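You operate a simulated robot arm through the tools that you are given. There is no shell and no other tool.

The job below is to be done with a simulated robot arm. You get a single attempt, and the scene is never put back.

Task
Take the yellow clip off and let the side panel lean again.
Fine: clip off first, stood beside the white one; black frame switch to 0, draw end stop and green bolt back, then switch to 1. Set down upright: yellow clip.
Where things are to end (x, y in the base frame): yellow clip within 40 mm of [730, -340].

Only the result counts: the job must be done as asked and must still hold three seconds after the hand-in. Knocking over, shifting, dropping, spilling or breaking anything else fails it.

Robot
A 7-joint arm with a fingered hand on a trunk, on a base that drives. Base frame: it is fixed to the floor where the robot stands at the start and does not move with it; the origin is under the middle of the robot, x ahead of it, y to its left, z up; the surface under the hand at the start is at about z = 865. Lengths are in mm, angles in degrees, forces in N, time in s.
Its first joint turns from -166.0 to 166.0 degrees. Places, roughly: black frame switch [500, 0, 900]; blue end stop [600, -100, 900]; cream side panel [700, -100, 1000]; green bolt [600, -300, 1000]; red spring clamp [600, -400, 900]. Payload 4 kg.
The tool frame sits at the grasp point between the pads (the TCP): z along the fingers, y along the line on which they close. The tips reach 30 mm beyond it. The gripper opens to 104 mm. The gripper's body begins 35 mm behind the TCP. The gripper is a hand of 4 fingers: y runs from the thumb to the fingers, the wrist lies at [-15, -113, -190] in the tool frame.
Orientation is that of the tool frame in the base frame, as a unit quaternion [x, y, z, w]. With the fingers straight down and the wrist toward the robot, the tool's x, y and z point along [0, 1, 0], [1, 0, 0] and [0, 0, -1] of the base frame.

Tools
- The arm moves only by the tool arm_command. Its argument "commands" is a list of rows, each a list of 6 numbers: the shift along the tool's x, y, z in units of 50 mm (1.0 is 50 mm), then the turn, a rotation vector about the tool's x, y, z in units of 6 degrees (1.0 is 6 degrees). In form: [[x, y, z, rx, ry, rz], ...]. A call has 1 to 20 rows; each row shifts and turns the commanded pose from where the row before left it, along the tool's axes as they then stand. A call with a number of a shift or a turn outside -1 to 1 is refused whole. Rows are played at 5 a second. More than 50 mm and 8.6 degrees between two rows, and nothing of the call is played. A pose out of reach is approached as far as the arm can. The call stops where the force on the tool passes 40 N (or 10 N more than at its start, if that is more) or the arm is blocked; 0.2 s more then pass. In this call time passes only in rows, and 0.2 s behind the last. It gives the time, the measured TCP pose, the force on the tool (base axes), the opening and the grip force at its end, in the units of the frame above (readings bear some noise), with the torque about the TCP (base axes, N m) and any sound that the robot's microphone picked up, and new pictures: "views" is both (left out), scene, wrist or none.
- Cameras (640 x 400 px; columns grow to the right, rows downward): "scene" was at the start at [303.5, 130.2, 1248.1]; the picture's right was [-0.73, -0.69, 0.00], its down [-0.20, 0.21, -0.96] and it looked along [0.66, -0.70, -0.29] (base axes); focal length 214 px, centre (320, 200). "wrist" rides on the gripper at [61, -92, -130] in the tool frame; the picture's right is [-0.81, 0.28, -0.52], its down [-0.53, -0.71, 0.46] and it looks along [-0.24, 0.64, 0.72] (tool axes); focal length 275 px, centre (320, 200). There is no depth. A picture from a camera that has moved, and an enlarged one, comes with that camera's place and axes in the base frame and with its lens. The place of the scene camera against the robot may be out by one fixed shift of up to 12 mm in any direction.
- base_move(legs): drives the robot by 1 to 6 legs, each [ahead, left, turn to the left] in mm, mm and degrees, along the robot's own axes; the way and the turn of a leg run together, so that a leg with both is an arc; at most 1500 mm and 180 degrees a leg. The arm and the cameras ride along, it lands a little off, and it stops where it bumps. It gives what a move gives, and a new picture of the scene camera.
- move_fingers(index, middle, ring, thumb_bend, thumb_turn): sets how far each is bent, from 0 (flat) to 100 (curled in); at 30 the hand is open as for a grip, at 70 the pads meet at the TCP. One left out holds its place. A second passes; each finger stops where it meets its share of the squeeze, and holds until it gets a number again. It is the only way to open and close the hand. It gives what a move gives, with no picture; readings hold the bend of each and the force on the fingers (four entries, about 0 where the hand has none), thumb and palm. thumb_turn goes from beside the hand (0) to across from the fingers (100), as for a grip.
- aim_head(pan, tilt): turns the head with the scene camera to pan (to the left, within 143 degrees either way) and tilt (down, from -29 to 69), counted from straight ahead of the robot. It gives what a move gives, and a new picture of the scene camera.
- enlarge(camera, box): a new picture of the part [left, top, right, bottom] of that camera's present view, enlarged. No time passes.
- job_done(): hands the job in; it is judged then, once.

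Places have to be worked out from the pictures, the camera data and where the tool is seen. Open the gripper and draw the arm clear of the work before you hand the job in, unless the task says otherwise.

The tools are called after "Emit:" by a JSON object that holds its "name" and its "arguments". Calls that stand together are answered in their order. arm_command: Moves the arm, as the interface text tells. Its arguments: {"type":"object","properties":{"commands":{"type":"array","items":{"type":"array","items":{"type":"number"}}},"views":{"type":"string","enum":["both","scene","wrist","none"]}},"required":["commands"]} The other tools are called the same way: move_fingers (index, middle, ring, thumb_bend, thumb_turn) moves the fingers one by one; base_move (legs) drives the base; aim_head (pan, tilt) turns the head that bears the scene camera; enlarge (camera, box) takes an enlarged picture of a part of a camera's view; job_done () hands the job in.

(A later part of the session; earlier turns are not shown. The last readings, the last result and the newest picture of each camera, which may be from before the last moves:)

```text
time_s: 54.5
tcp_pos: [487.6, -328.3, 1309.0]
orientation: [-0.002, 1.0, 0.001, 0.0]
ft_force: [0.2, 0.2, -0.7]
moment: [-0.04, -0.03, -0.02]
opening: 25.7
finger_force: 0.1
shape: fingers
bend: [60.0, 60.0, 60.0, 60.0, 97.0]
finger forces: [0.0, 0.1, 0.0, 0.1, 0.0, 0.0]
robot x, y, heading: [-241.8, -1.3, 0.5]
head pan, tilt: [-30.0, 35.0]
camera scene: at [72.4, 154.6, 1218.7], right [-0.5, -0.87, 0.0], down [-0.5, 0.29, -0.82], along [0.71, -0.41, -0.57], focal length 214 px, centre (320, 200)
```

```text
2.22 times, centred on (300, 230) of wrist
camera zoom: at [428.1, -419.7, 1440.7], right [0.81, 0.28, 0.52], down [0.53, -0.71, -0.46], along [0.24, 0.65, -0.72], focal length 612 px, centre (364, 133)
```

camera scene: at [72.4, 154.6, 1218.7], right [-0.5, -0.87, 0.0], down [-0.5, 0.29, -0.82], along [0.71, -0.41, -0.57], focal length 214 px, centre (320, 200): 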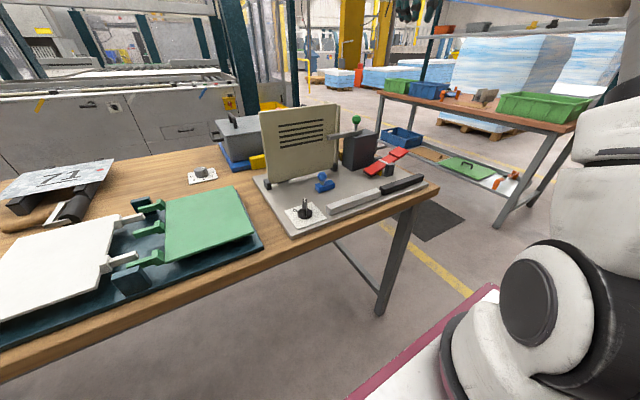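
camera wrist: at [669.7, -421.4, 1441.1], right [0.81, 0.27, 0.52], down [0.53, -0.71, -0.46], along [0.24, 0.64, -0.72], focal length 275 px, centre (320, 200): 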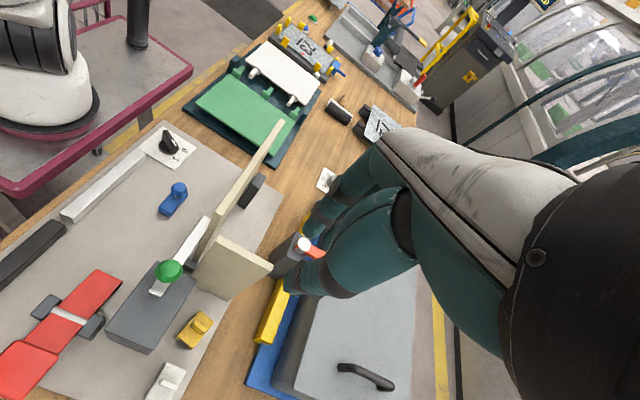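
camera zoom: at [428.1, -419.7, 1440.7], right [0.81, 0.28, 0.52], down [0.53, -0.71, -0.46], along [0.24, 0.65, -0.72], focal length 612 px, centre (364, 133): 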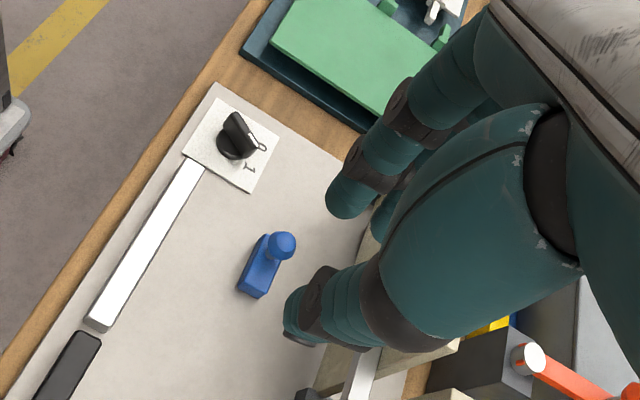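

The combined step was too long, so nothing moved. I split it into shorter rows.

Emit:
{"name": "arm_command", "arguments": {"commands": [[0.05, 0.76, 0.4, 0, 0, 0], [0.05, 0.76, 0.4, 0, 0, 0], [0.05, 0.76, 0.4, 0, 0, 0], [0.05, 0.76, 0.4, 0, 0, 0], [0.05, 0.76, 0.4, 0, 0, 0], [0.05, 0.76, 0.4, 0, 0, 0], [0.05, 0.76, 0.4, 0, 0, 0], [0, 0, 0, 0, 0, 1], [0, 0, 0, 0, 0, 1], [0, 0, 0, 0, 0, 1], [0, 0, 0, 0, 0, 1], [0, 0, 0, 0, 0, 1]], "views": "both"}}

Emit:
{"name": "enlarge", "arguments": {"camera": "wrist", "box": [200, 140, 400, 320]}}

```text
time_s: 57.1
tcp_pos: [470.2, -63.0, 1170.1]
orientation: [0.26, 0.966, 0.0, 0.0]
ft_force: [-0.3, 0.8, 0.3]
moment: [-0.02, 0.0, -0.02]
opening: 25.8
finger_force: 0.0
shape: fingers
bend: [60.0, 60.0, 60.0, 60.0, 97.0]
finger forces: [0.1, 0.0, 0.0, 0.0, 0.1, 0.0]
robot x, y, heading: [-244.9, -0.8, 0.1]
head pan, tilt: [-30.0, 35.0]
camera scene: at [72.5, 154.7, 1218.6], right [-0.5, -0.87, 0.0], down [-0.5, 0.29, -0.82], along [0.71, -0.41, -0.57], focal length 214 px, centre (320, 200)
camera wrist: at [372.2, -110.6, 1300.8], right [0.84, -0.17, 0.52], down [0.1, -0.88, -0.46], along [0.53, 0.44, -0.72], focal length 275 px, centre (320, 200)
```

scene: 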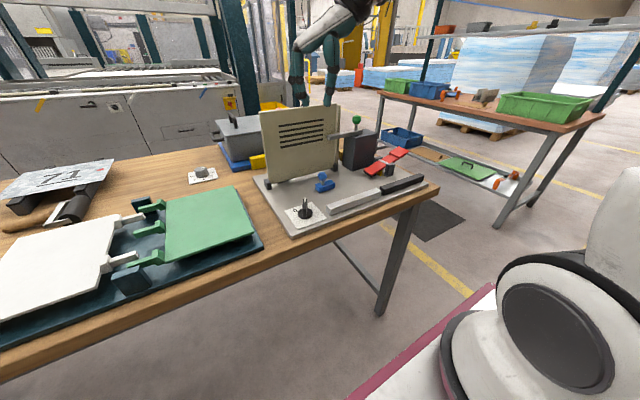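
wrist: 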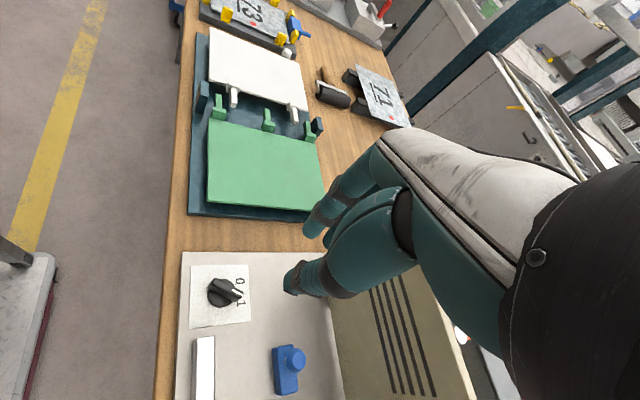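

```text
2.22 times, centred on (300, 230) of wrist
camera zoom: at [372.2, -110.6, 1300.8], right [0.84, -0.17, 0.52], down [0.1, -0.88, -0.46], along [0.53, 0.44, -0.72], focal length 612 px, centre (364, 133)
```

zoom: 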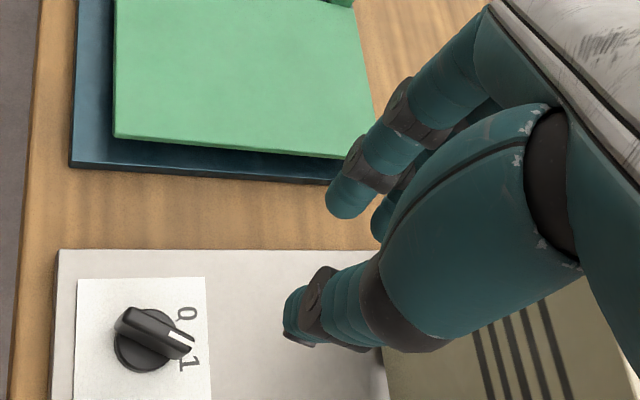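

The switch is in view. I enlarge it to find its axis, handle direction and the 0/1 labels.

Emit:
{"name": "enlarge", "arguments": {"camera": "wrist", "box": [180, 255, 270, 335]}}

Emit:
{"name": "enlarge", "arguments": {"camera": "scene", "box": [270, 160, 350, 240]}}

Emit:
{"name": "enlarge", "arguments": {"camera": "wrist", "box": [240, 320, 340, 400]}}

```text
5.00 times, centred on (225, 295) of wrist
camera zoom: at [372.2, -110.6, 1300.8], right [0.84, -0.17, 0.52], down [0.1, -0.88, -0.46], along [0.53, 0.44, -0.72], focal length 1376 px, centre (795, -275)
```

zoom: 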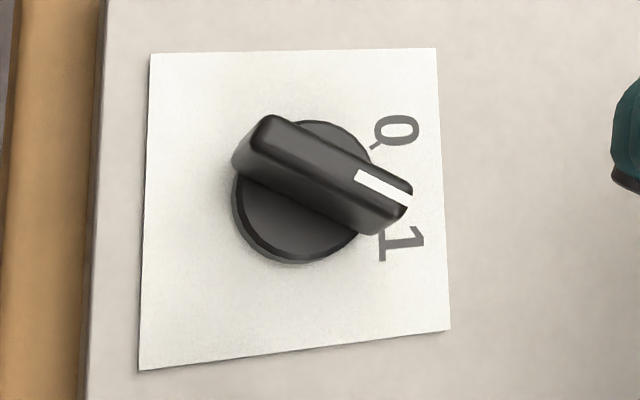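

```text
5.00 times, centred on (310, 200) of scene
camera zoom: at [72.5, 154.7, 1218.6], right [-0.5, -0.87, 0.0], down [-0.5, 0.29, -0.82], along [0.71, -0.41, -0.57], focal length 1072 px, centre (370, 200)
```

zoom: 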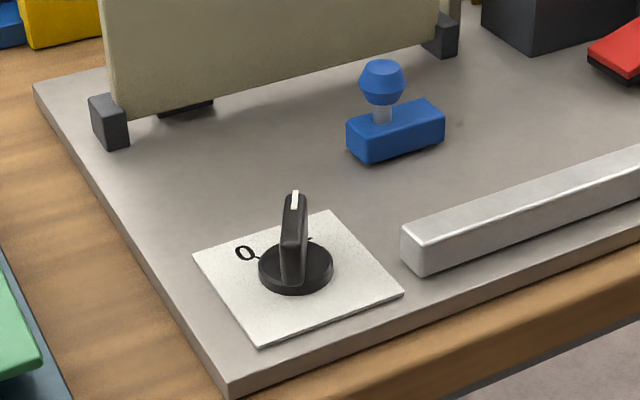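

```text
5.00 times, centred on (290, 360) of wrist
camera zoom: at [372.2, -110.6, 1300.8], right [0.84, -0.17, 0.52], down [0.1, -0.88, -0.46], along [0.53, 0.44, -0.72], focal length 1376 px, centre (470, -600)
```

zoom: 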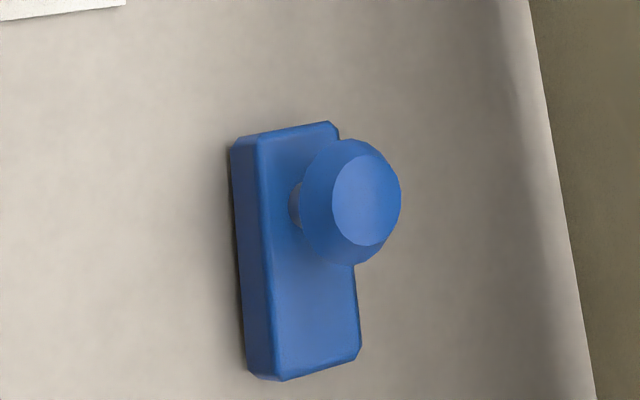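

From two wrist views the switch axis is near (475,-33), the handle points at about -29° ("1") with its top near z≈917, and "0" lies near +30°. I move above it to z≈1010 and look again at close range.

Emit:
{"name": "arm_command", "arguments": {"commands": [[0.05, 0.14, 0.8, 0, 0, 0], [0.05, 0.14, 0.8, 0, 0, 0], [0.05, 0.14, 0.8, 0, 0, 0], [0.05, 0.14, 0.8, 0, 0, 0]], "views": "both"}}

Emit:
{"name": "enlarge", "arguments": {"camera": "wrist", "box": [200, 180, 360, 320]}}

Emit:
{"name": "enlarge", "arguments": {"camera": "scene", "box": [260, 120, 360, 240]}}

```text
time_s: 58.1
tcp_pos: [474.4, -32.7, 1009.7]
orientation: [0.258, 0.966, 0.0, 0.0]
ft_force: [0.4, -0.1, 0.2]
moment: [-0.02, -0.01, -0.02]
opening: 26.0
finger_force: 0.0
shape: fingers
bend: [60.0, 60.0, 60.0, 60.0, 97.0]
finger forces: [0.0, 0.0, 0.0, 0.1, 0.0, 0.0]
robot x, y, heading: [-241.1, -0.5, 0.3]
head pan, tilt: [-30.0, 35.0]
camera scene: at [72.1, 154.7, 1218.7], right [-0.5, -0.87, 0.0], down [-0.5, 0.29, -0.82], along [0.71, -0.41, -0.57], focal length 214 px, centre (320, 200)
camera wrist: at [375.6, -82.0, 1139.7], right [0.84, -0.16, 0.52], down [0.11, -0.88, -0.45], along [0.53, 0.44, -0.72], focal length 275 px, centre (320, 200)
```

scene: 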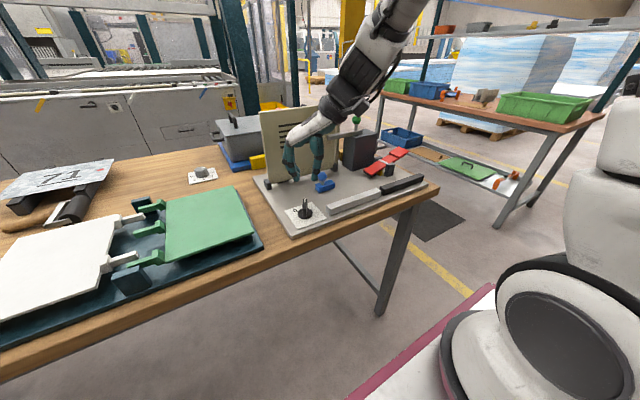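
wrist: 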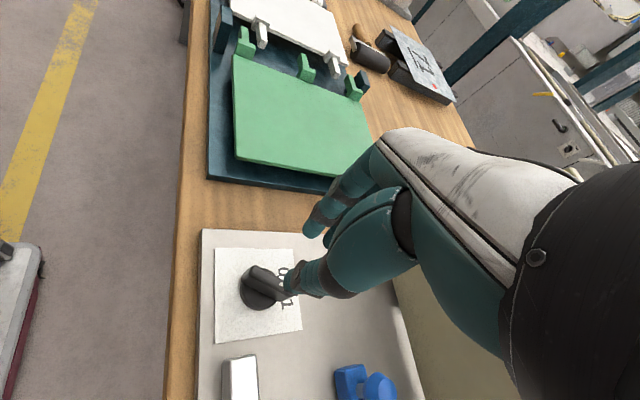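

```text
2.86 times, centred on (280, 250) of wrist
camera zoom: at [375.6, -82.0, 1139.7], right [0.84, -0.16, 0.52], down [0.11, -0.88, -0.45], along [0.53, 0.44, -0.72], focal length 786 px, centre (434, 57)
```

zoom: 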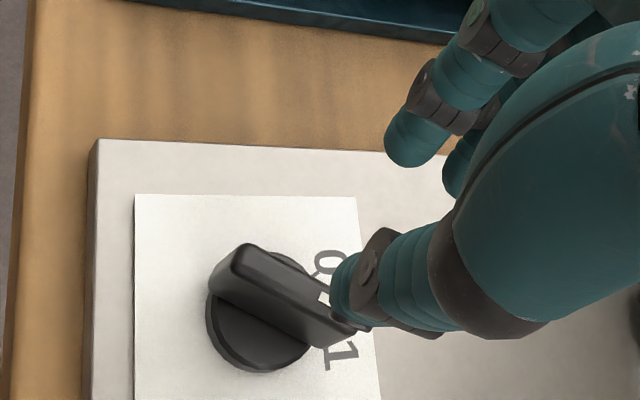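

```text
3.33 times, centred on (310, 180) of scene
camera zoom: at [72.1, 154.7, 1218.7], right [-0.5, -0.87, 0.0], down [-0.5, 0.29, -0.82], along [0.71, -0.41, -0.57], focal length 715 px, centre (353, 267)
```

zoom: 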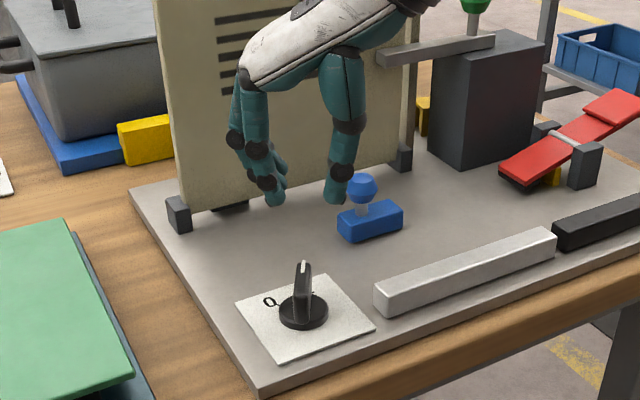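

Predicted and seen positions agree within 2–3 mm, with the handle at -29°. I go down to z≈926 so the tips stay above the dial, and check.

Emit:
{"name": "arm_command", "arguments": {"commands": [[0, 0, 0.7, 0, 0, 0], [0, 0, 0.7, 0, 0, 0], [0, 0, 0.28, 0, 0, 0]], "views": "wrist"}}

Emit:
{"name": "enlarge", "arguments": {"camera": "wrist", "box": [220, 180, 360, 310]}}

Emit:
{"name": "enlarge", "arguments": {"camera": "scene", "box": [270, 150, 340, 230]}}

```text
time_s: 58.9
tcp_pos: [474.2, -34.8, 926.4]
orientation: [0.257, 0.966, -0.001, 0.001]
ft_force: [0.0, 0.7, -0.3]
moment: [0.01, -0.02, -0.04]
opening: 25.7
finger_force: 0.0
shape: fingers
bend: [60.0, 60.0, 60.0, 60.0, 97.0]
finger forces: [0.1, 0.0, 0.0, 0.0, 0.1, 0.0]
robot x, y, heading: [-244.1, 2.5, 0.0]
head pan, tilt: [-30.0, 35.0]
camera wrist: at [376.6, -81.9, 1056.6], right [0.84, -0.16, 0.52], down [0.11, -0.88, -0.46], along [0.53, 0.44, -0.72], focal length 275 px, centre (320, 200)
```

wrist: 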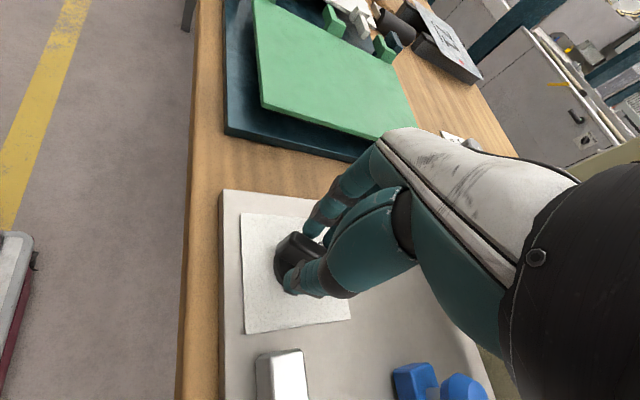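

```text
3.08 times, centred on (290, 245) of wrist
camera zoom: at [376.6, -81.9, 1056.6], right [0.84, -0.16, 0.52], down [0.11, -0.88, -0.46], along [0.53, 0.44, -0.72], focal length 847 px, centre (412, 62)
```

zoom: 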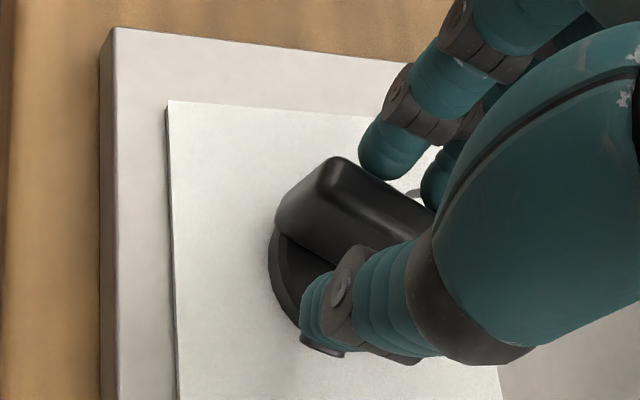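

```text
5.00 times, centred on (305, 190) of scene
camera zoom: at [72.3, 154.8, 1218.7], right [-0.5, -0.87, 0.0], down [-0.5, 0.29, -0.82], along [0.71, -0.41, -0.57], focal length 1072 px, centre (395, 250)
```

zoom: 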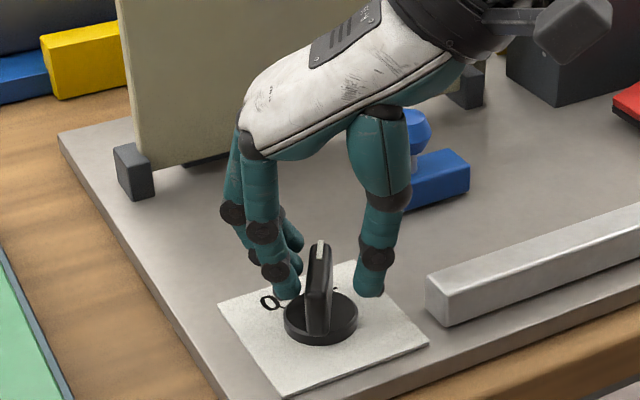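

The hand straddles the handle, tips just over the dial, but the handle sits nearer the fingers. I shift 5 mm along tool +y and close evenly on it.

Emit:
{"name": "arm_command", "arguments": {"commands": [[0, 0.1, 0, 0, 0, 0]], "views": "none"}}

Emit:
{"name": "move_fingers", "arguments": {"index": 72, "middle": 72, "ring": 72, "thumb_bend": 72}}

Emit:
{"name": "enlarge", "arguments": {"camera": "wrist", "box": [220, 180, 360, 310]}}

Emit:
{"name": "enlarge", "arguments": {"camera": "scene", "box": [270, 150, 340, 230]}}

```text
time_s: 59.3
tcp_pos: [477.9, -29.6, 924.7]
orientation: [0.258, 0.966, 0.001, -0.001]
ft_force: [0.4, 0.9, 0.2]
moment: [0.01, -0.02, 0.07]
opening: 25.6
finger_force: 0.1
shape: fingers
bend: [60.0, 60.0, 60.0, 60.0, 97.0]
finger forces: [0.0, 0.0, 0.1, 0.0, 0.0, 0.1]
robot x, y, heading: [-241.9, -1.2, 0.3]
head pan, tilt: [-30.0, 35.0]
```

```text
time_s: 60.3
tcp_pos: [477.2, -28.9, 926.0]
orientation: [0.257, 0.966, 0.0, 0.0]
ft_force: [4.8, 7.4, -6.8]
moment: [0.15, -0.08, 0.15]
opening: 7.6
finger_force: 8.6
shape: fingers
bend: [71.0, 67.0, 71.0, 67.0, 97.0]
finger forces: [4.1, 4.0, 3.8, 0.1, 4.5, 0.0]
robot x, y, heading: [-242.6, 3.3, 0.2]
head pan, tilt: [-30.0, 35.0]
```

```text
3.08 times, centred on (290, 245) of wrist
camera zoom: at [380.0, -77.2, 1056.6], right [0.84, -0.16, 0.52], down [0.11, -0.88, -0.46], along [0.53, 0.44, -0.72], focal length 847 px, centre (412, 62)
```

zoom: 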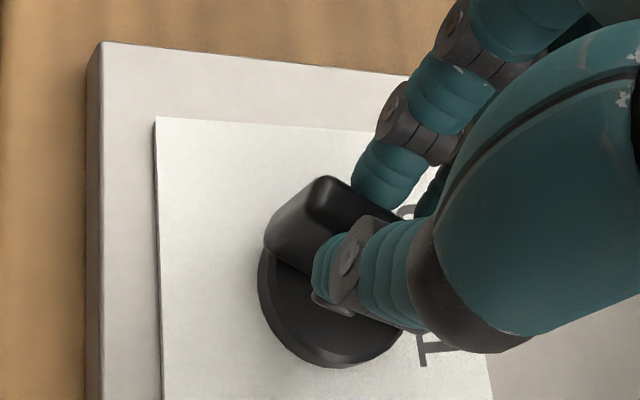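

```text
5.00 times, centred on (305, 190) of scene
camera zoom: at [72.8, 155.0, 1218.5], right [-0.5, -0.87, 0.0], down [-0.5, 0.29, -0.82], along [0.71, -0.41, -0.57], focal length 1072 px, centre (395, 250)
```

zoom: 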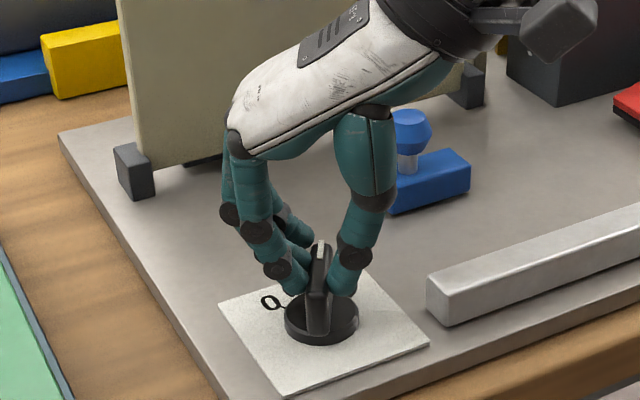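

The handle is held on both sides (about 4 N per finger). I turn the hand counter-clockwise by 30° first and check force and pointer.

Emit:
{"name": "arm_command", "arguments": {"commands": [[0, 0, 0, 0, 0, -1], [0, 0, 0, 0, 0, -1], [0, 0, 0, 0, 0, -1], [0, 0, 0, 0, 0, -1], [0, 0, 0, 0, 0, -1]], "views": "both"}}

Emit:
{"name": "enlarge", "arguments": {"camera": "wrist", "box": [220, 180, 360, 310]}}

Emit:
{"name": "enlarge", "arguments": {"camera": "scene", "box": [270, 150, 340, 230]}}

```text
time_s: 61.5
tcp_pos: [478.8, -28.2, 925.0]
orientation: [-0.002, 1.0, 0.0, 0.0]
ft_force: [0.1, 2.0, -3.4]
moment: [0.02, -0.04, 0.02]
opening: 8.1
finger_force: 5.9
shape: fingers
bend: [71.0, 71.0, 72.0, 68.0, 96.0]
finger forces: [5.0, 2.2, 0.1, 0.0, 5.3, 0.0]
robot x, y, heading: [-240.3, -2.8, 0.3]
head pan, tilt: [-30.0, 35.0]
camera scene: at [72.5, 154.7, 1218.6], right [-0.5, -0.87, 0.0], down [-0.5, 0.29, -0.82], along [0.71, -0.41, -0.57], focal length 214 px, centre (320, 200)
camera wrist: at [417.9, -120.3, 1056.6], right [0.81, 0.28, 0.52], down [0.54, -0.71, -0.46], along [0.24, 0.65, -0.72], focal length 275 px, centre (320, 200)
```

scene: 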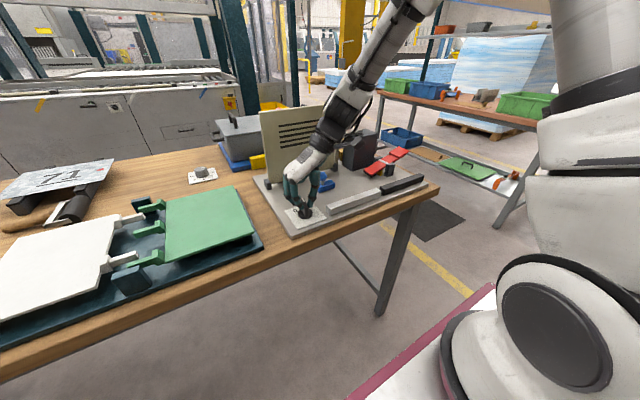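
wrist: 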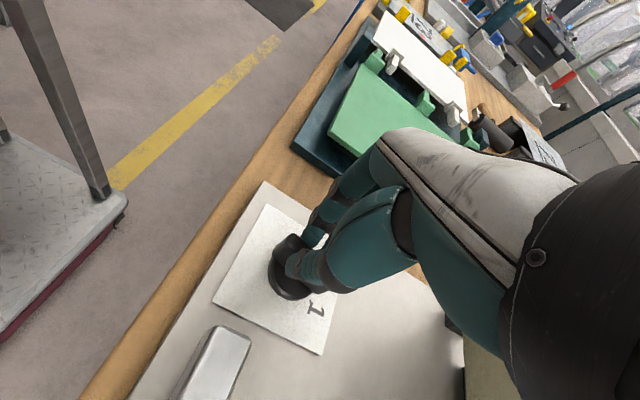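

```text
3.08 times, centred on (290, 245) of wrist
camera zoom: at [417.9, -120.3, 1056.6], right [0.81, 0.28, 0.52], down [0.54, -0.71, -0.46], along [0.24, 0.65, -0.72], focal length 847 px, centre (412, 62)
```

zoom: 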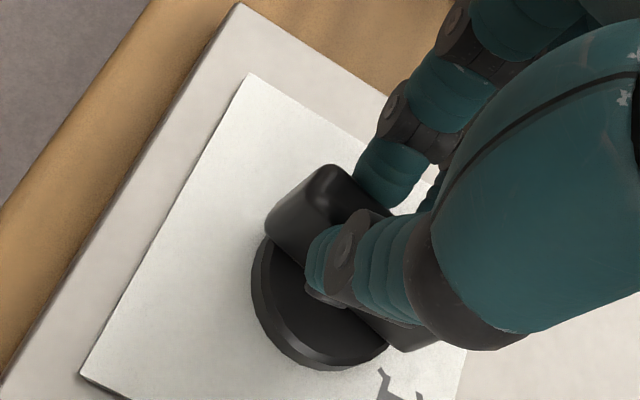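

```text
5.00 times, centred on (305, 190) of scene
camera zoom: at [72.5, 154.7, 1218.6], right [-0.5, -0.87, 0.0], down [-0.5, 0.29, -0.82], along [0.71, -0.41, -0.57], focal length 1072 px, centre (395, 250)
```

zoom: 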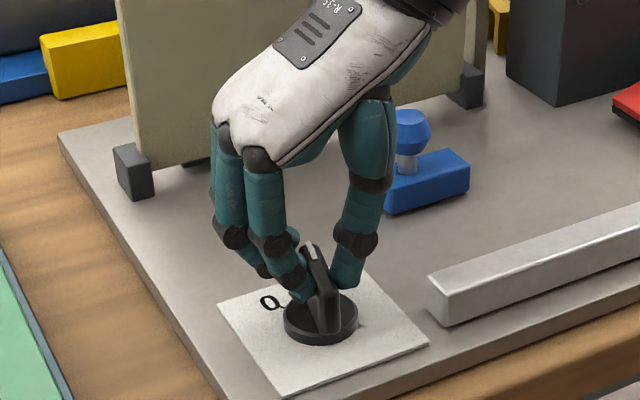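

The handle is turning with the hand. I continue the rotation another 30°.

Emit:
{"name": "arm_command", "arguments": {"commands": [[0, 0, 0, 0, 0, -1], [0, 0, 0, 0, 0, -1], [0, 0, 0, 0, 0, -1], [0, 0, 0, 0, 0, -1], [0, 0, 0, 0, 0, -1]], "views": "wrist"}}

Emit:
{"name": "enlarge", "arguments": {"camera": "wrist", "box": [220, 180, 360, 310]}}

Emit:
{"name": "enlarge", "arguments": {"camera": "scene", "box": [270, 150, 340, 230]}}

```text
time_s: 62.7
tcp_pos: [478.5, -30.4, 926.2]
orientation: [-0.261, 0.965, 0.0, 0.0]
ft_force: [-4.3, 0.3, -4.6]
moment: [0.05, 0.04, -0.02]
opening: 7.9
finger_force: 5.4
shape: fingers
bend: [71.0, 71.0, 72.0, 68.0, 96.0]
finger forces: [4.7, 1.5, 0.1, 0.0, 4.8, 0.1]
robot x, y, heading: [-242.1, 1.4, 0.3]
head pan, tilt: [-30.0, 35.0]
camera wrist: at [472.5, -138.2, 1057.3], right [0.56, 0.65, 0.52], down [0.82, -0.35, -0.46], along [-0.11, 0.68, -0.72], focal length 275 px, centre (320, 200)
```

wrist: 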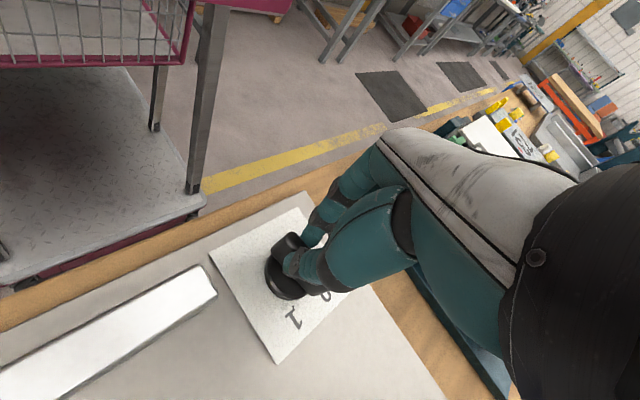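

```text
3.08 times, centred on (290, 245) of wrist
camera zoom: at [472.5, -138.2, 1057.3], right [0.56, 0.65, 0.52], down [0.82, -0.35, -0.46], along [-0.11, 0.68, -0.72], focal length 847 px, centre (412, 62)
```

zoom: 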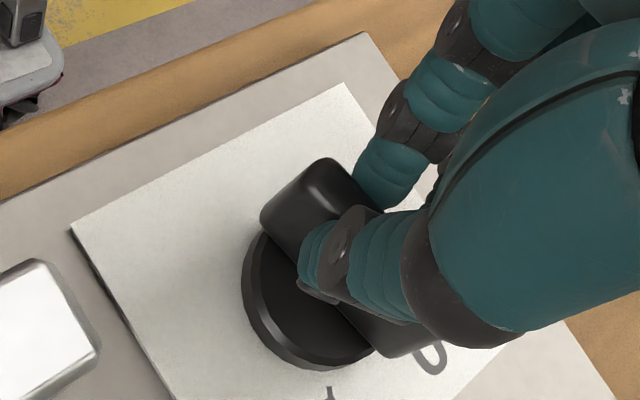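

```text
5.00 times, centred on (305, 190) of scene
camera zoom: at [72.3, 154.7, 1218.6], right [-0.5, -0.87, 0.0], down [-0.5, 0.29, -0.82], along [0.71, -0.41, -0.57], focal length 1072 px, centre (395, 250)
```

zoom: 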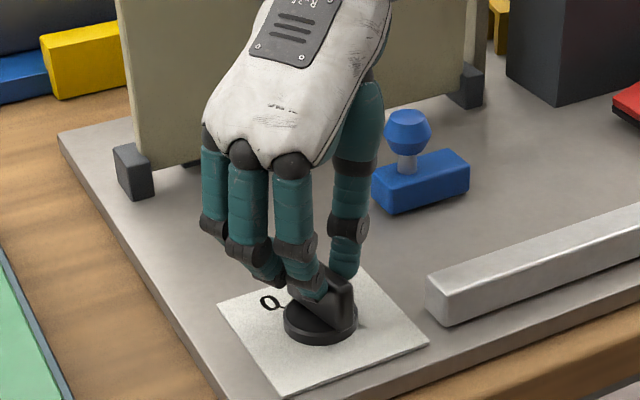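

The pointer lags the hand by roughly 20°, so it is not at "0" yet. The grip is holding, so I keep turning in smaller portions and watch the moment.

Emit:
{"name": "arm_command", "arguments": {"commands": [[0, 0, 0, 0, 0, -1], [0, 0, 0, 0, 0, -1]], "views": "none"}}

Emit:
{"name": "arm_command", "arguments": {"commands": [[0, 0, 0, 0, 0, -1], [0, 0, 0, 0, 0, -1]], "views": "wrist"}}

Emit:
{"name": "enlarge", "arguments": {"camera": "wrist", "box": [220, 180, 360, 310]}}

Emit:
{"name": "enlarge", "arguments": {"camera": "scene", "box": [270, 150, 340, 230]}}

```text
time_s: 63.3
tcp_pos: [478.6, -29.8, 925.8]
orientation: [-0.36, 0.933, 0.0, 0.0]
ft_force: [-5.6, -1.4, -3.0]
moment: [0.01, 0.11, 0.0]
opening: 7.9
finger_force: 7.0
shape: fingers
bend: [71.0, 71.0, 72.0, 68.0, 95.0]
finger forces: [3.9, 1.8, 0.0, 0.1, 5.5, 0.1]
robot x, y, heading: [-243.3, 2.4, 0.0]
head pan, tilt: [-30.0, 35.0]
```

```text
time_s: 63.9
tcp_pos: [479.1, -29.9, 926.5]
orientation: [-0.455, 0.89, 0.001, 0.0]
ft_force: [-4.8, -0.5, -2.0]
moment: [-0.01, 0.1, -0.06]
opening: 8.1
finger_force: 5.9
shape: fingers
bend: [71.0, 72.0, 72.0, 68.0, 95.0]
finger forces: [6.1, 1.0, 0.0, 0.1, 5.2, 0.0]
robot x, y, heading: [-240.7, 0.7, 0.2]
head pan, tilt: [-30.0, 35.0]
camera wrist: at [517.2, -131.6, 1056.8], right [0.25, 0.82, 0.52], down [0.89, 0.02, -0.46], along [-0.38, 0.58, -0.72], focal length 275 px, centre (320, 200)
```

wrist: 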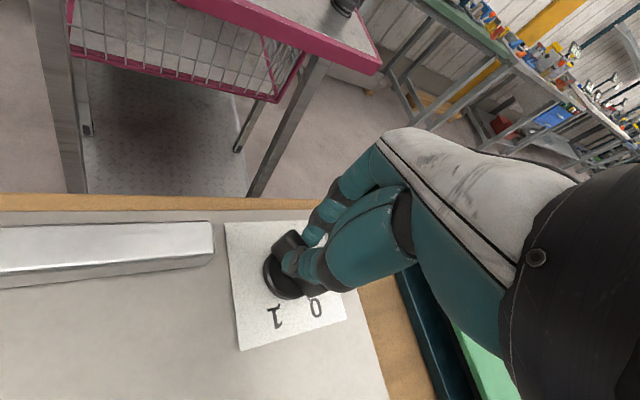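

```text
3.08 times, centred on (290, 245) of wrist
camera zoom: at [517.2, -131.6, 1056.8], right [0.25, 0.82, 0.52], down [0.89, 0.02, -0.46], along [-0.38, 0.58, -0.72], focal length 847 px, centre (412, 62)
```

zoom: 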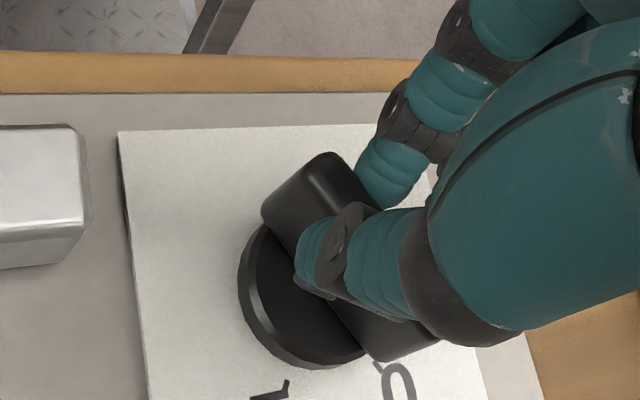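

```text
5.00 times, centred on (305, 190) of scene
camera zoom: at [72.3, 154.6, 1218.7], right [-0.5, -0.87, 0.0], down [-0.5, 0.29, -0.82], along [0.71, -0.41, -0.57], focal length 1072 px, centre (395, 250)
```

zoom: 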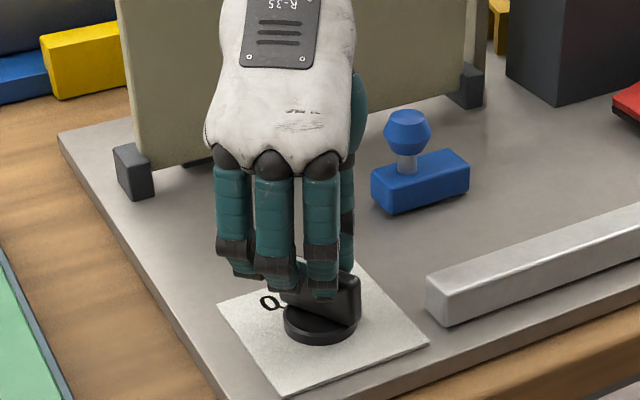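

The pointer end now looks to be by the "0" label. I open the fingers, rise, and check the pointer from both cameras.

Emit:
{"name": "move_fingers", "arguments": {"index": 60, "middle": 60, "ring": 60, "thumb_bend": 60}}

Emit:
{"name": "enlarge", "arguments": {"camera": "scene", "box": [270, 150, 340, 230]}}

Emit:
{"name": "arm_command", "arguments": {"commands": [[0, 0, -0.5, 0, 0, 0], [0, 0, -0.8, 0, 0, 0], [0, 0, -0.8, 0, 0, 0]], "views": "wrist"}}

Emit:
{"name": "enlarge", "arguments": {"camera": "wrist", "box": [200, 180, 360, 330]}}

Emit:
{"name": "enlarge", "arguments": {"camera": "scene", "box": [270, 160, 340, 230]}}

```text
time_s: 64.9
tcp_pos: [478.4, -28.8, 926.1]
orientation: [-0.455, 0.891, 0.0, -0.001]
ft_force: [0.8, -0.5, 0.2]
moment: [0.02, 0.03, -0.01]
opening: 25.7
finger_force: 0.1
shape: fingers
bend: [60.0, 60.0, 60.0, 60.0, 97.0]
finger forces: [0.0, 0.0, 0.0, 0.0, 0.1, 0.0]
robot x, y, heading: [-245.4, 0.4, 0.4]
head pan, tilt: [-30.0, 35.0]
```

```text
5.00 times, centred on (305, 190) of scene
camera zoom: at [72.4, 154.7, 1218.6], right [-0.5, -0.87, 0.0], down [-0.5, 0.29, -0.82], along [0.71, -0.41, -0.57], focal length 1072 px, centre (395, 250)
```

zoom: 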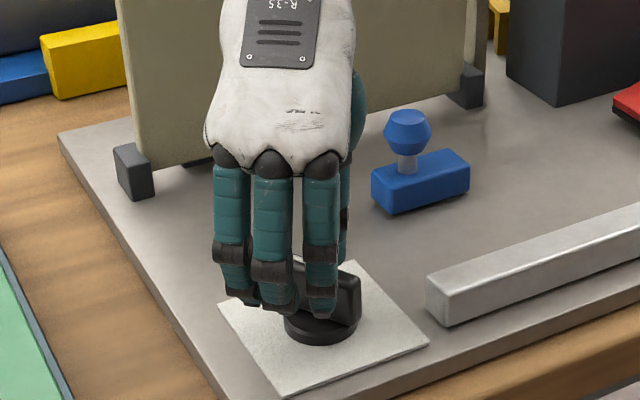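

```text
time_s: 65.7
tcp_pos: [479.9, -28.9, 1030.7]
orientation: [-0.455, 0.891, -0.001, 0.0]
ft_force: [-0.4, -0.5, 0.1]
moment: [0.08, -0.03, 0.0]
opening: 25.7
finger_force: 0.1
shape: fingers
bend: [60.0, 60.0, 60.0, 60.0, 97.0]
finger forces: [0.1, 0.1, 0.0, 0.0, 0.0, 0.1]
robot x, y, heading: [-243.5, -1.6, 0.5]
head pan, tilt: [-30.0, 35.0]
camera wrist: at [518.4, -131.5, 1162.5], right [0.25, 0.82, 0.52], down [0.89, 0.01, -0.46], along [-0.38, 0.57, -0.72], focal length 275 px, centre (320, 200)
```

wrist: 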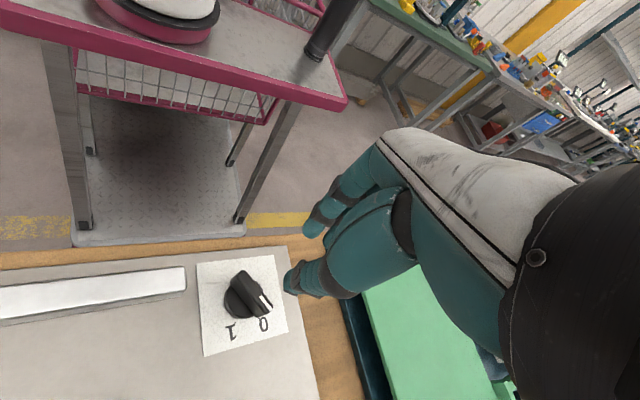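

```text
2.67 times, centred on (280, 255) of wrist
camera zoom: at [518.4, -131.5, 1162.5], right [0.25, 0.82, 0.52], down [0.89, 0.01, -0.46], along [-0.38, 0.57, -0.72], focal length 734 px, centre (427, 53)
```

zoom: 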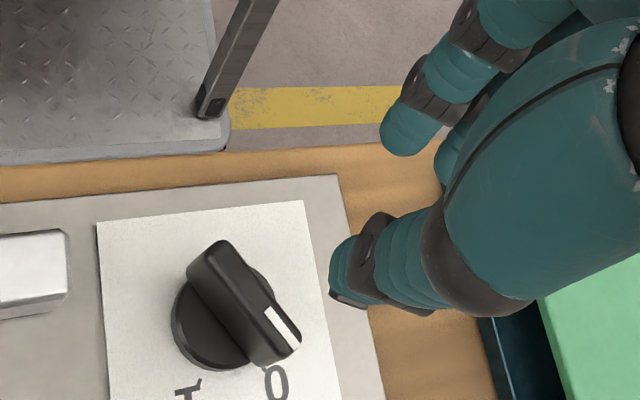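

```text
5.71 times, centred on (305, 195) of scene
camera zoom: at [72.6, 154.6, 1218.6], right [-0.5, -0.87, 0.0], down [-0.5, 0.29, -0.82], along [0.71, -0.41, -0.57], focal length 1226 px, centre (406, 229)
```

zoom: 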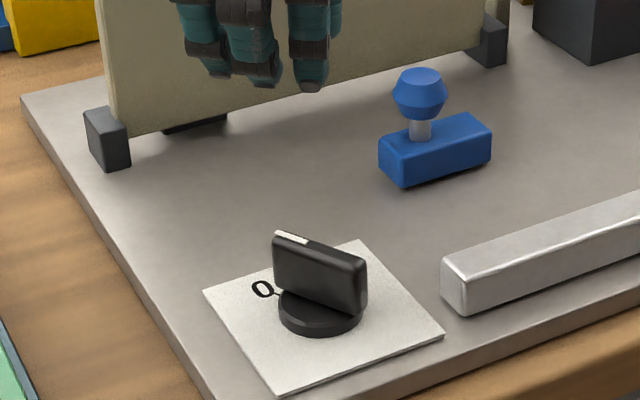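

The pointer now stands at about +29.5°, right at "0", mirror of its -29° start. Next the blue stop: knob near (564,-132,915) on a block about x 551–576, y -171…-114. I turn the hand back to finger line along y and move above the knob.

Emit:
{"name": "arm_command", "arguments": {"commands": [[0, 0, 0, 0, 0, 1], [0, 0, 0, 0, 0, 1], [0, 0, 0, 0, 0, 1], [0, 0, 0, 0, 0, 1], [0, 0, 0, 0, 0, 1], [0, 0, 0, 0, 0, 1], [0, 0, 0, 0, 0, 1], [0, 0, 0, 0, 0, 1], [0, 0, 0, 0, 0, 1], [-0.56, -0.69, 0, 0, 0, 0], [-0.56, -0.69, 0, 0, 0, 0], [-0.56, -0.69, 0, 0, 0, 0]], "views": "both"}}

Emit:
{"name": "enlarge", "arguments": {"camera": "wrist", "box": [180, 180, 360, 330]}}

Emit:
{"name": "enlarge", "arguments": {"camera": "scene", "box": [260, 120, 380, 230]}}

```text
time_s: 68.3
tcp_pos: [562.0, -135.0, 1033.2]
orientation: [-0.002, 1.0, 0.0, 0.0]
ft_force: [-0.3, 1.0, 0.6]
moment: [0.01, 0.0, 0.03]
opening: 25.7
finger_force: 0.1
shape: fingers
bend: [60.0, 60.0, 60.0, 60.0, 97.0]
finger forces: [0.1, 0.0, 0.0, 0.0, 0.0, 0.0]
robot x, y, heading: [-244.5, -0.8, 0.2]
head pan, tilt: [-30.0, 35.0]
camera scene: at [72.1, 155.1, 1218.7], right [-0.5, -0.87, 0.0], down [-0.5, 0.29, -0.82], along [0.71, -0.41, -0.57], focal length 214 px, centre (320, 200)
camera wrist: at [502.0, -225.9, 1162.6], right [0.81, 0.28, 0.52], down [0.53, -0.71, -0.46], along [0.24, 0.64, -0.72], focal length 275 px, centre (320, 200)
```

scene: 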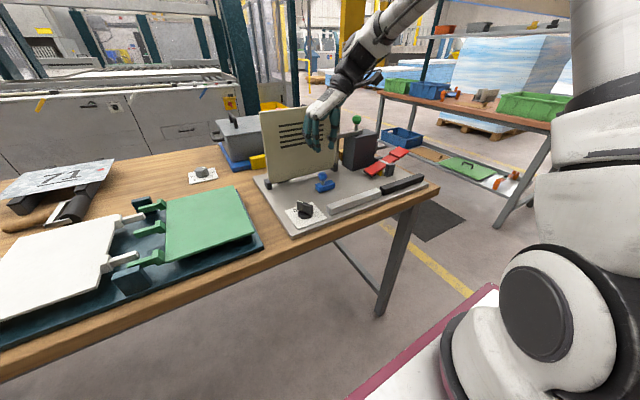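
wrist: 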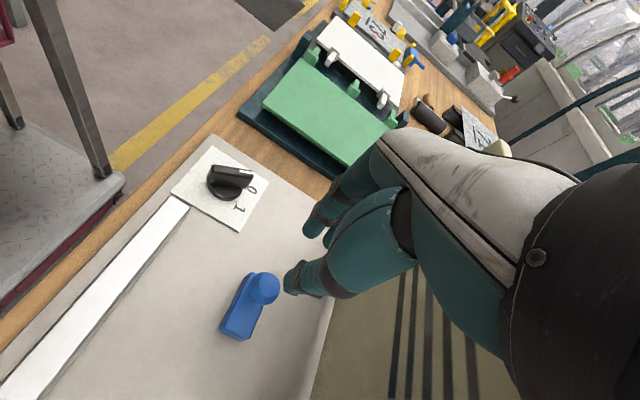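

```text
2.67 times, centred on (270, 255) of wrist
camera zoom: at [502.0, -225.9, 1162.6], right [0.81, 0.28, 0.52], down [0.53, -0.71, -0.46], along [0.24, 0.64, -0.72], focal length 734 px, centre (453, 53)
```

zoom: 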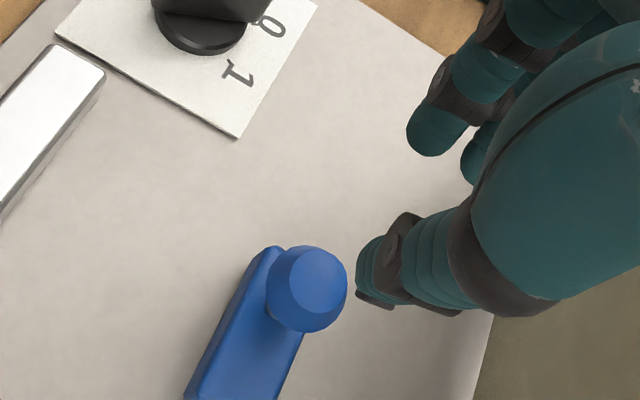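

```text
3.64 times, centred on (320, 175) of scene
camera zoom: at [72.1, 155.1, 1218.7], right [-0.5, -0.87, 0.0], down [-0.5, 0.29, -0.82], along [0.71, -0.41, -0.57], focal length 780 px, centre (320, 291)
```

zoom: 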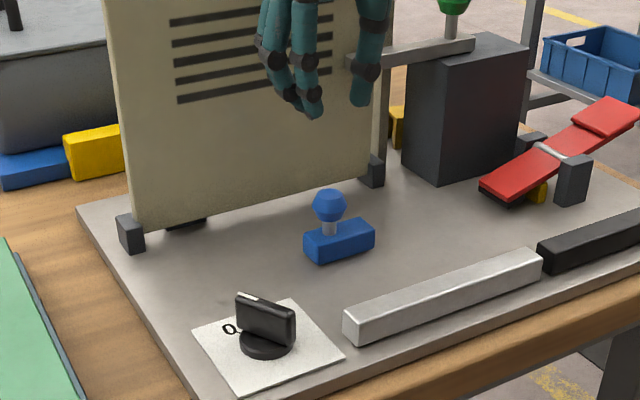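

The knob measures about 27 mm across and sits at about (565,-135). I open to about 46 mm, shift 3 mm and descend to z≈928.

Emit:
{"name": "move_fingers", "arguments": {"index": 52, "middle": 52, "ring": 52, "thumb_bend": 52}}

Emit:
{"name": "arm_command", "arguments": {"commands": [[-0.06, 0, 0.7, 0, 0, 0], [0, 0, 0.7, 0, 0, 0], [0, 0, 0.5, 0, 0, 0], [0, 0, 0.2, 0, 0, 0]], "views": "wrist"}}

Emit:
{"name": "enlarge", "arguments": {"camera": "wrist", "box": [220, 180, 360, 310]}}

Emit:
{"name": "enlarge", "arguments": {"camera": "scene", "box": [280, 130, 370, 210]}}

```text
time_s: 69.3
tcp_pos: [562.0, -135.3, 1031.7]
orientation: [-0.001, 1.0, 0.0, 0.0]
ft_force: [-0.7, -0.1, 0.1]
moment: [0.01, 0.0, 0.03]
opening: 46.4
finger_force: 0.1
shape: fingers
bend: [52.0, 52.0, 52.0, 52.0, 97.0]
finger forces: [0.0, 0.1, 0.2, 0.0, 0.0, 0.0]
robot x, y, heading: [-243.2, 1.1, 0.2]
head pan, tilt: [-30.0, 35.0]
```

```text
time_s: 70.3
tcp_pos: [564.6, -132.1, 925.0]
orientation: [-0.002, 1.0, 0.0, 0.0]
ft_force: [0.4, -0.8, 0.0]
moment: [0.01, -0.01, -0.01]
opening: 46.6
finger_force: 0.0
shape: fingers
bend: [52.0, 52.0, 52.0, 52.0, 97.0]
finger forces: [0.0, 0.0, 0.1, 0.1, 0.1, 0.1]
robot x, y, heading: [-246.1, -1.4, 0.4]
head pan, tilt: [-30.0, 35.0]
camera wrist: at [504.0, -223.6, 1055.8], right [0.81, 0.28, 0.52], down [0.54, -0.71, -0.46], along [0.24, 0.65, -0.72], focal length 275 px, centre (320, 200)
```

wrist: 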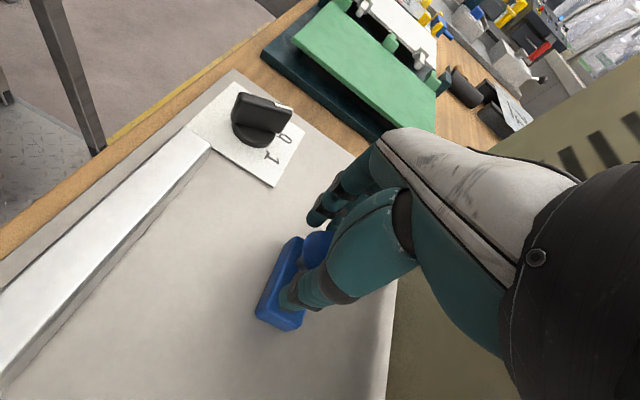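

```text
3.08 times, centred on (290, 245) of wrist
camera zoom: at [504.0, -223.6, 1055.8], right [0.81, 0.28, 0.52], down [0.54, -0.71, -0.46], along [0.24, 0.65, -0.72], focal length 847 px, centre (412, 62)
```

zoom: 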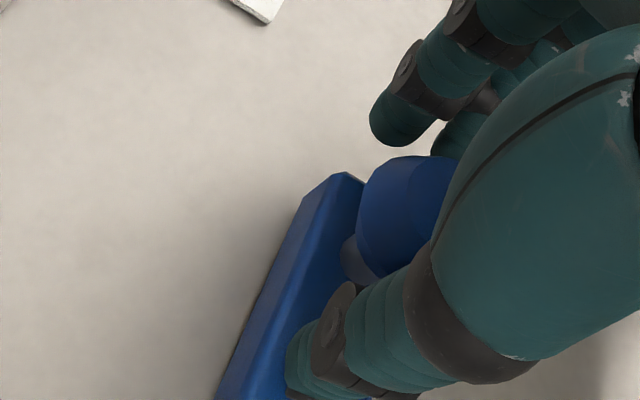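

```text
5.00 times, centred on (325, 170) of scene
camera zoom: at [72.3, 154.7, 1218.7], right [-0.5, -0.87, 0.0], down [-0.5, 0.29, -0.82], along [0.71, -0.41, -0.57], focal length 1072 px, centre (295, 350)
```

zoom: 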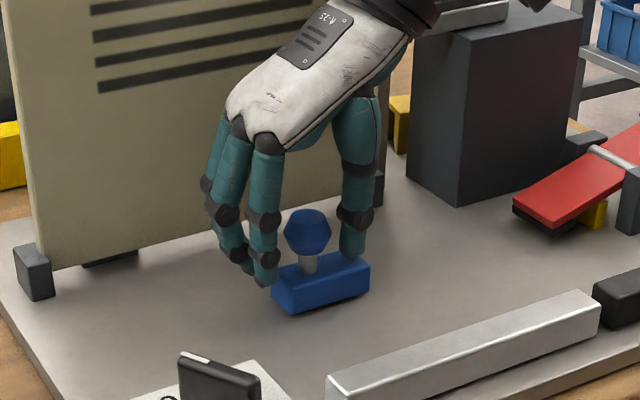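

The knob is between thumb and fingers with tips clear of the block. I close on it.

Emit:
{"name": "move_fingers", "arguments": {"index": 66, "middle": 66, "ring": 66, "thumb_bend": 66}}

Emit:
{"name": "enlarge", "arguments": {"camera": "scene", "box": [280, 130, 370, 210]}}

```text
time_s: 71.3
tcp_pos: [565.0, -132.4, 925.6]
orientation: [-0.002, 1.0, 0.0, 0.0]
ft_force: [0.3, 0.6, -1.9]
moment: [0.04, 0.01, 0.07]
opening: 16.6
finger_force: 2.0
shape: fingers
bend: [64.0, 66.0, 66.0, 63.0, 97.0]
finger forces: [1.9, 0.3, 0.0, 0.1, 2.2, 0.0]
robot x, y, heading: [-243.2, -1.5, 0.2]
head pan, tilt: [-30.0, 35.0]
```

```text
5.00 times, centred on (325, 170) of scene
camera zoom: at [72.5, 154.6, 1218.6], right [-0.5, -0.87, 0.0], down [-0.5, 0.29, -0.82], along [0.71, -0.41, -0.57], focal length 1072 px, centre (295, 350)
```

zoom: 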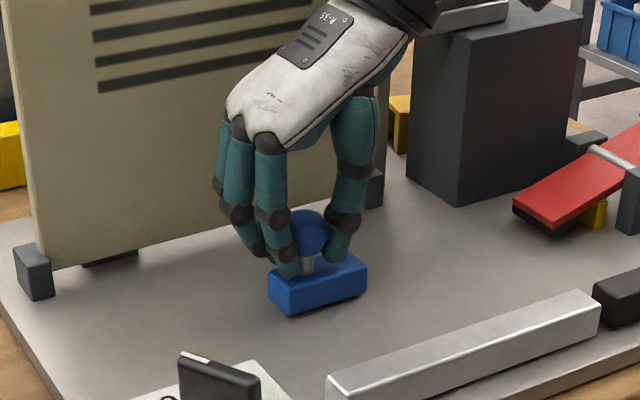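

The block shifted about 2 mm toward +y as the thumb touched the knob, so it slides along y that way. I tighten a little and draw it toward +y in small steps, watching the force.

Emit:
{"name": "move_fingers", "arguments": {"index": 70, "middle": 72, "ring": 70, "thumb_bend": 70}}

Emit:
{"name": "arm_command", "arguments": {"commands": [[0, 0.1, 0, 0, 0, 0], [0, 0.1, 0, 0, 0, 0]], "views": "none"}}

Emit:
{"name": "enlarge", "arguments": {"camera": "scene", "box": [280, 130, 370, 210]}}

```text
time_s: 72.3
tcp_pos: [564.3, -132.8, 924.7]
orientation: [-0.002, 1.0, 0.0, 0.0]
ft_force: [0.6, 0.7, -7.1]
moment: [0.05, -0.02, 0.05]
opening: 15.0
finger_force: 8.2
shape: fingers
bend: [66.0, 67.0, 70.0, 64.0, 97.0]
finger forces: [3.8, 5.5, 0.0, 0.0, 6.1, 0.1]
robot x, y, heading: [-246.0, -5.3, 0.1]
head pan, tilt: [-30.0, 35.0]
```

```text
time_s: 72.9
tcp_pos: [564.2, -123.9, 925.8]
orientation: [-0.001, 1.0, 0.001, -0.002]
ft_force: [-1.6, -0.9, -12.4]
moment: [-0.04, 0.03, 0.02]
opening: 15.5
finger_force: 8.9
shape: fingers
bend: [66.0, 67.0, 70.0, 64.0, 97.0]
finger forces: [4.8, 5.7, 0.0, 0.0, 6.9, 0.0]
robot x, y, heading: [-240.2, 0.2, 0.1]
head pan, tilt: [-30.0, 35.0]
```

```text
5.00 times, centred on (325, 170) of scene
camera zoom: at [72.7, 154.5, 1218.6], right [-0.5, -0.87, 0.0], down [-0.5, 0.29, -0.82], along [0.71, -0.41, -0.57], focal length 1072 px, centre (295, 350)
```

zoom: 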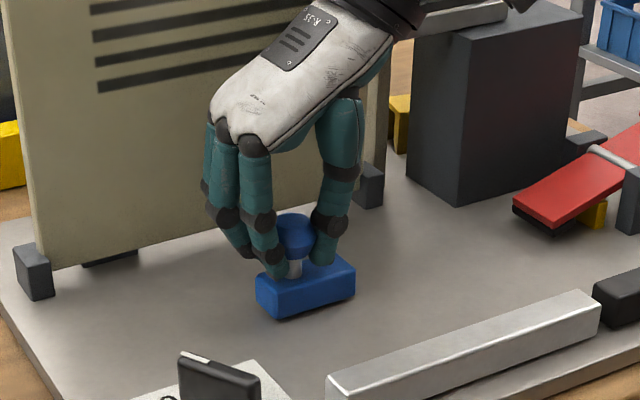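

It slides freely toward +y with almost no resistance. I continue drawing it that way until it stops.

Emit:
{"name": "arm_command", "arguments": {"commands": [[0, 0.1, 0, 0, 0, 0], [0, 0.1, 0, 0, 0, 0], [0, 0.1, 0, 0, 0, 0]], "views": "none"}}

Emit:
{"name": "enlarge", "arguments": {"camera": "scene", "box": [280, 130, 370, 210]}}

```text
time_s: 73.7
tcp_pos: [565.3, -108.6, 925.6]
orientation: [-0.002, 1.0, 0.001, -0.001]
ft_force: [-3.2, -0.8, -10.6]
moment: [-0.04, 0.05, 0.04]
opening: 15.5
finger_force: 8.0
shape: fingers
bend: [66.0, 67.0, 70.0, 64.0, 97.0]
finger forces: [4.8, 4.5, 0.1, 0.1, 6.6, 0.1]
robot x, y, heading: [-245.0, 0.2, 0.3]
head pan, tilt: [-30.0, 35.0]
```

```text
5.00 times, centred on (325, 170) of scene
camera zoom: at [72.6, 154.6, 1218.6], right [-0.5, -0.87, 0.0], down [-0.5, 0.29, -0.82], along [0.71, -0.41, -0.57], focal length 1072 px, centre (295, 350)
```

zoom: 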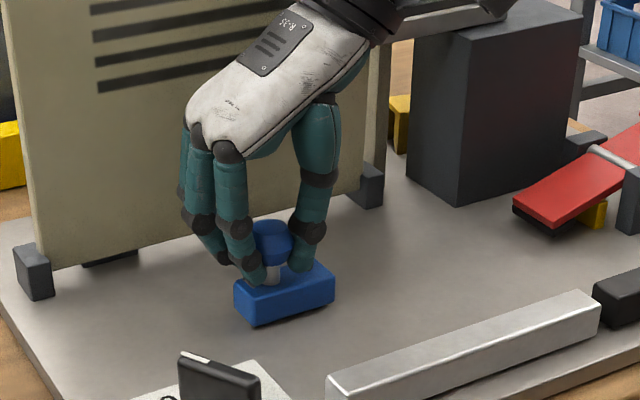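

It has moved about 24 mm with little force. To learn whether it truly runs on a y-slide, I nudge 4 mm in -x and read the force.

Emit:
{"name": "arm_command", "arguments": {"commands": [[0.08, 0, 0, 0, 0, 0]], "views": "none"}}

Emit:
{"name": "enlarge", "arguments": {"camera": "scene", "box": [280, 130, 370, 210]}}

Emit:
{"name": "arm_command", "arguments": {"commands": [[-0.08, 0, 0, 0, 0, 0]], "views": "none"}}

```text
time_s: 74.1
tcp_pos: [561.9, -106.0, 924.8]
orientation: [-0.001, 1.0, 0.0, 0.001]
ft_force: [11.7, 0.1, -9.6]
moment: [0.0, -0.19, -0.04]
opening: 14.5
finger_force: 8.9
shape: fingers
bend: [66.0, 67.0, 70.0, 64.0, 98.0]
finger forces: [2.6, 9.8, 0.0, 0.0, 5.2, 0.1]
robot x, y, heading: [-242.2, 2.3, 0.4]
head pan, tilt: [-30.0, 35.0]
```

```text
5.00 times, centred on (325, 170) of scene
camera zoom: at [73.2, 154.6, 1218.5], right [-0.5, -0.87, 0.0], down [-0.5, 0.29, -0.82], along [0.71, -0.41, -0.57], focal length 1072 px, centre (295, 350)
```

zoom: 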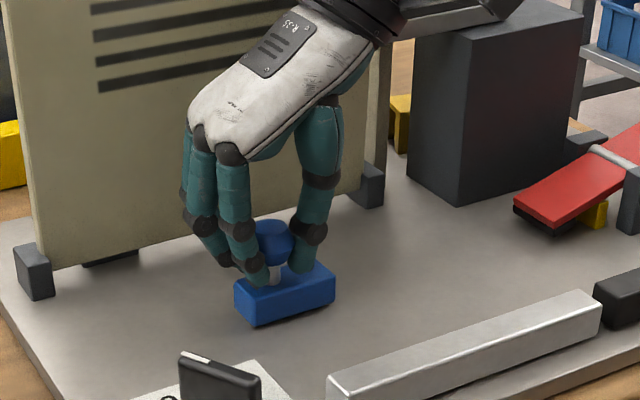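

```text
time_s: 74.5
tcp_pos: [564.4, -106.9, 926.1]
orientation: [-0.002, 1.0, 0.0, -0.002]
ft_force: [-2.8, -0.7, -10.1]
moment: [0.0, 0.0, 0.07]
opening: 15.0
finger_force: 8.7
shape: fingers
bend: [66.0, 67.0, 70.0, 64.0, 97.0]
finger forces: [5.2, 5.5, 0.1, 0.0, 6.1, 0.0]
robot x, y, heading: [-244.1, -2.9, 0.1]
head pan, tilt: [-30.0, 35.0]
```

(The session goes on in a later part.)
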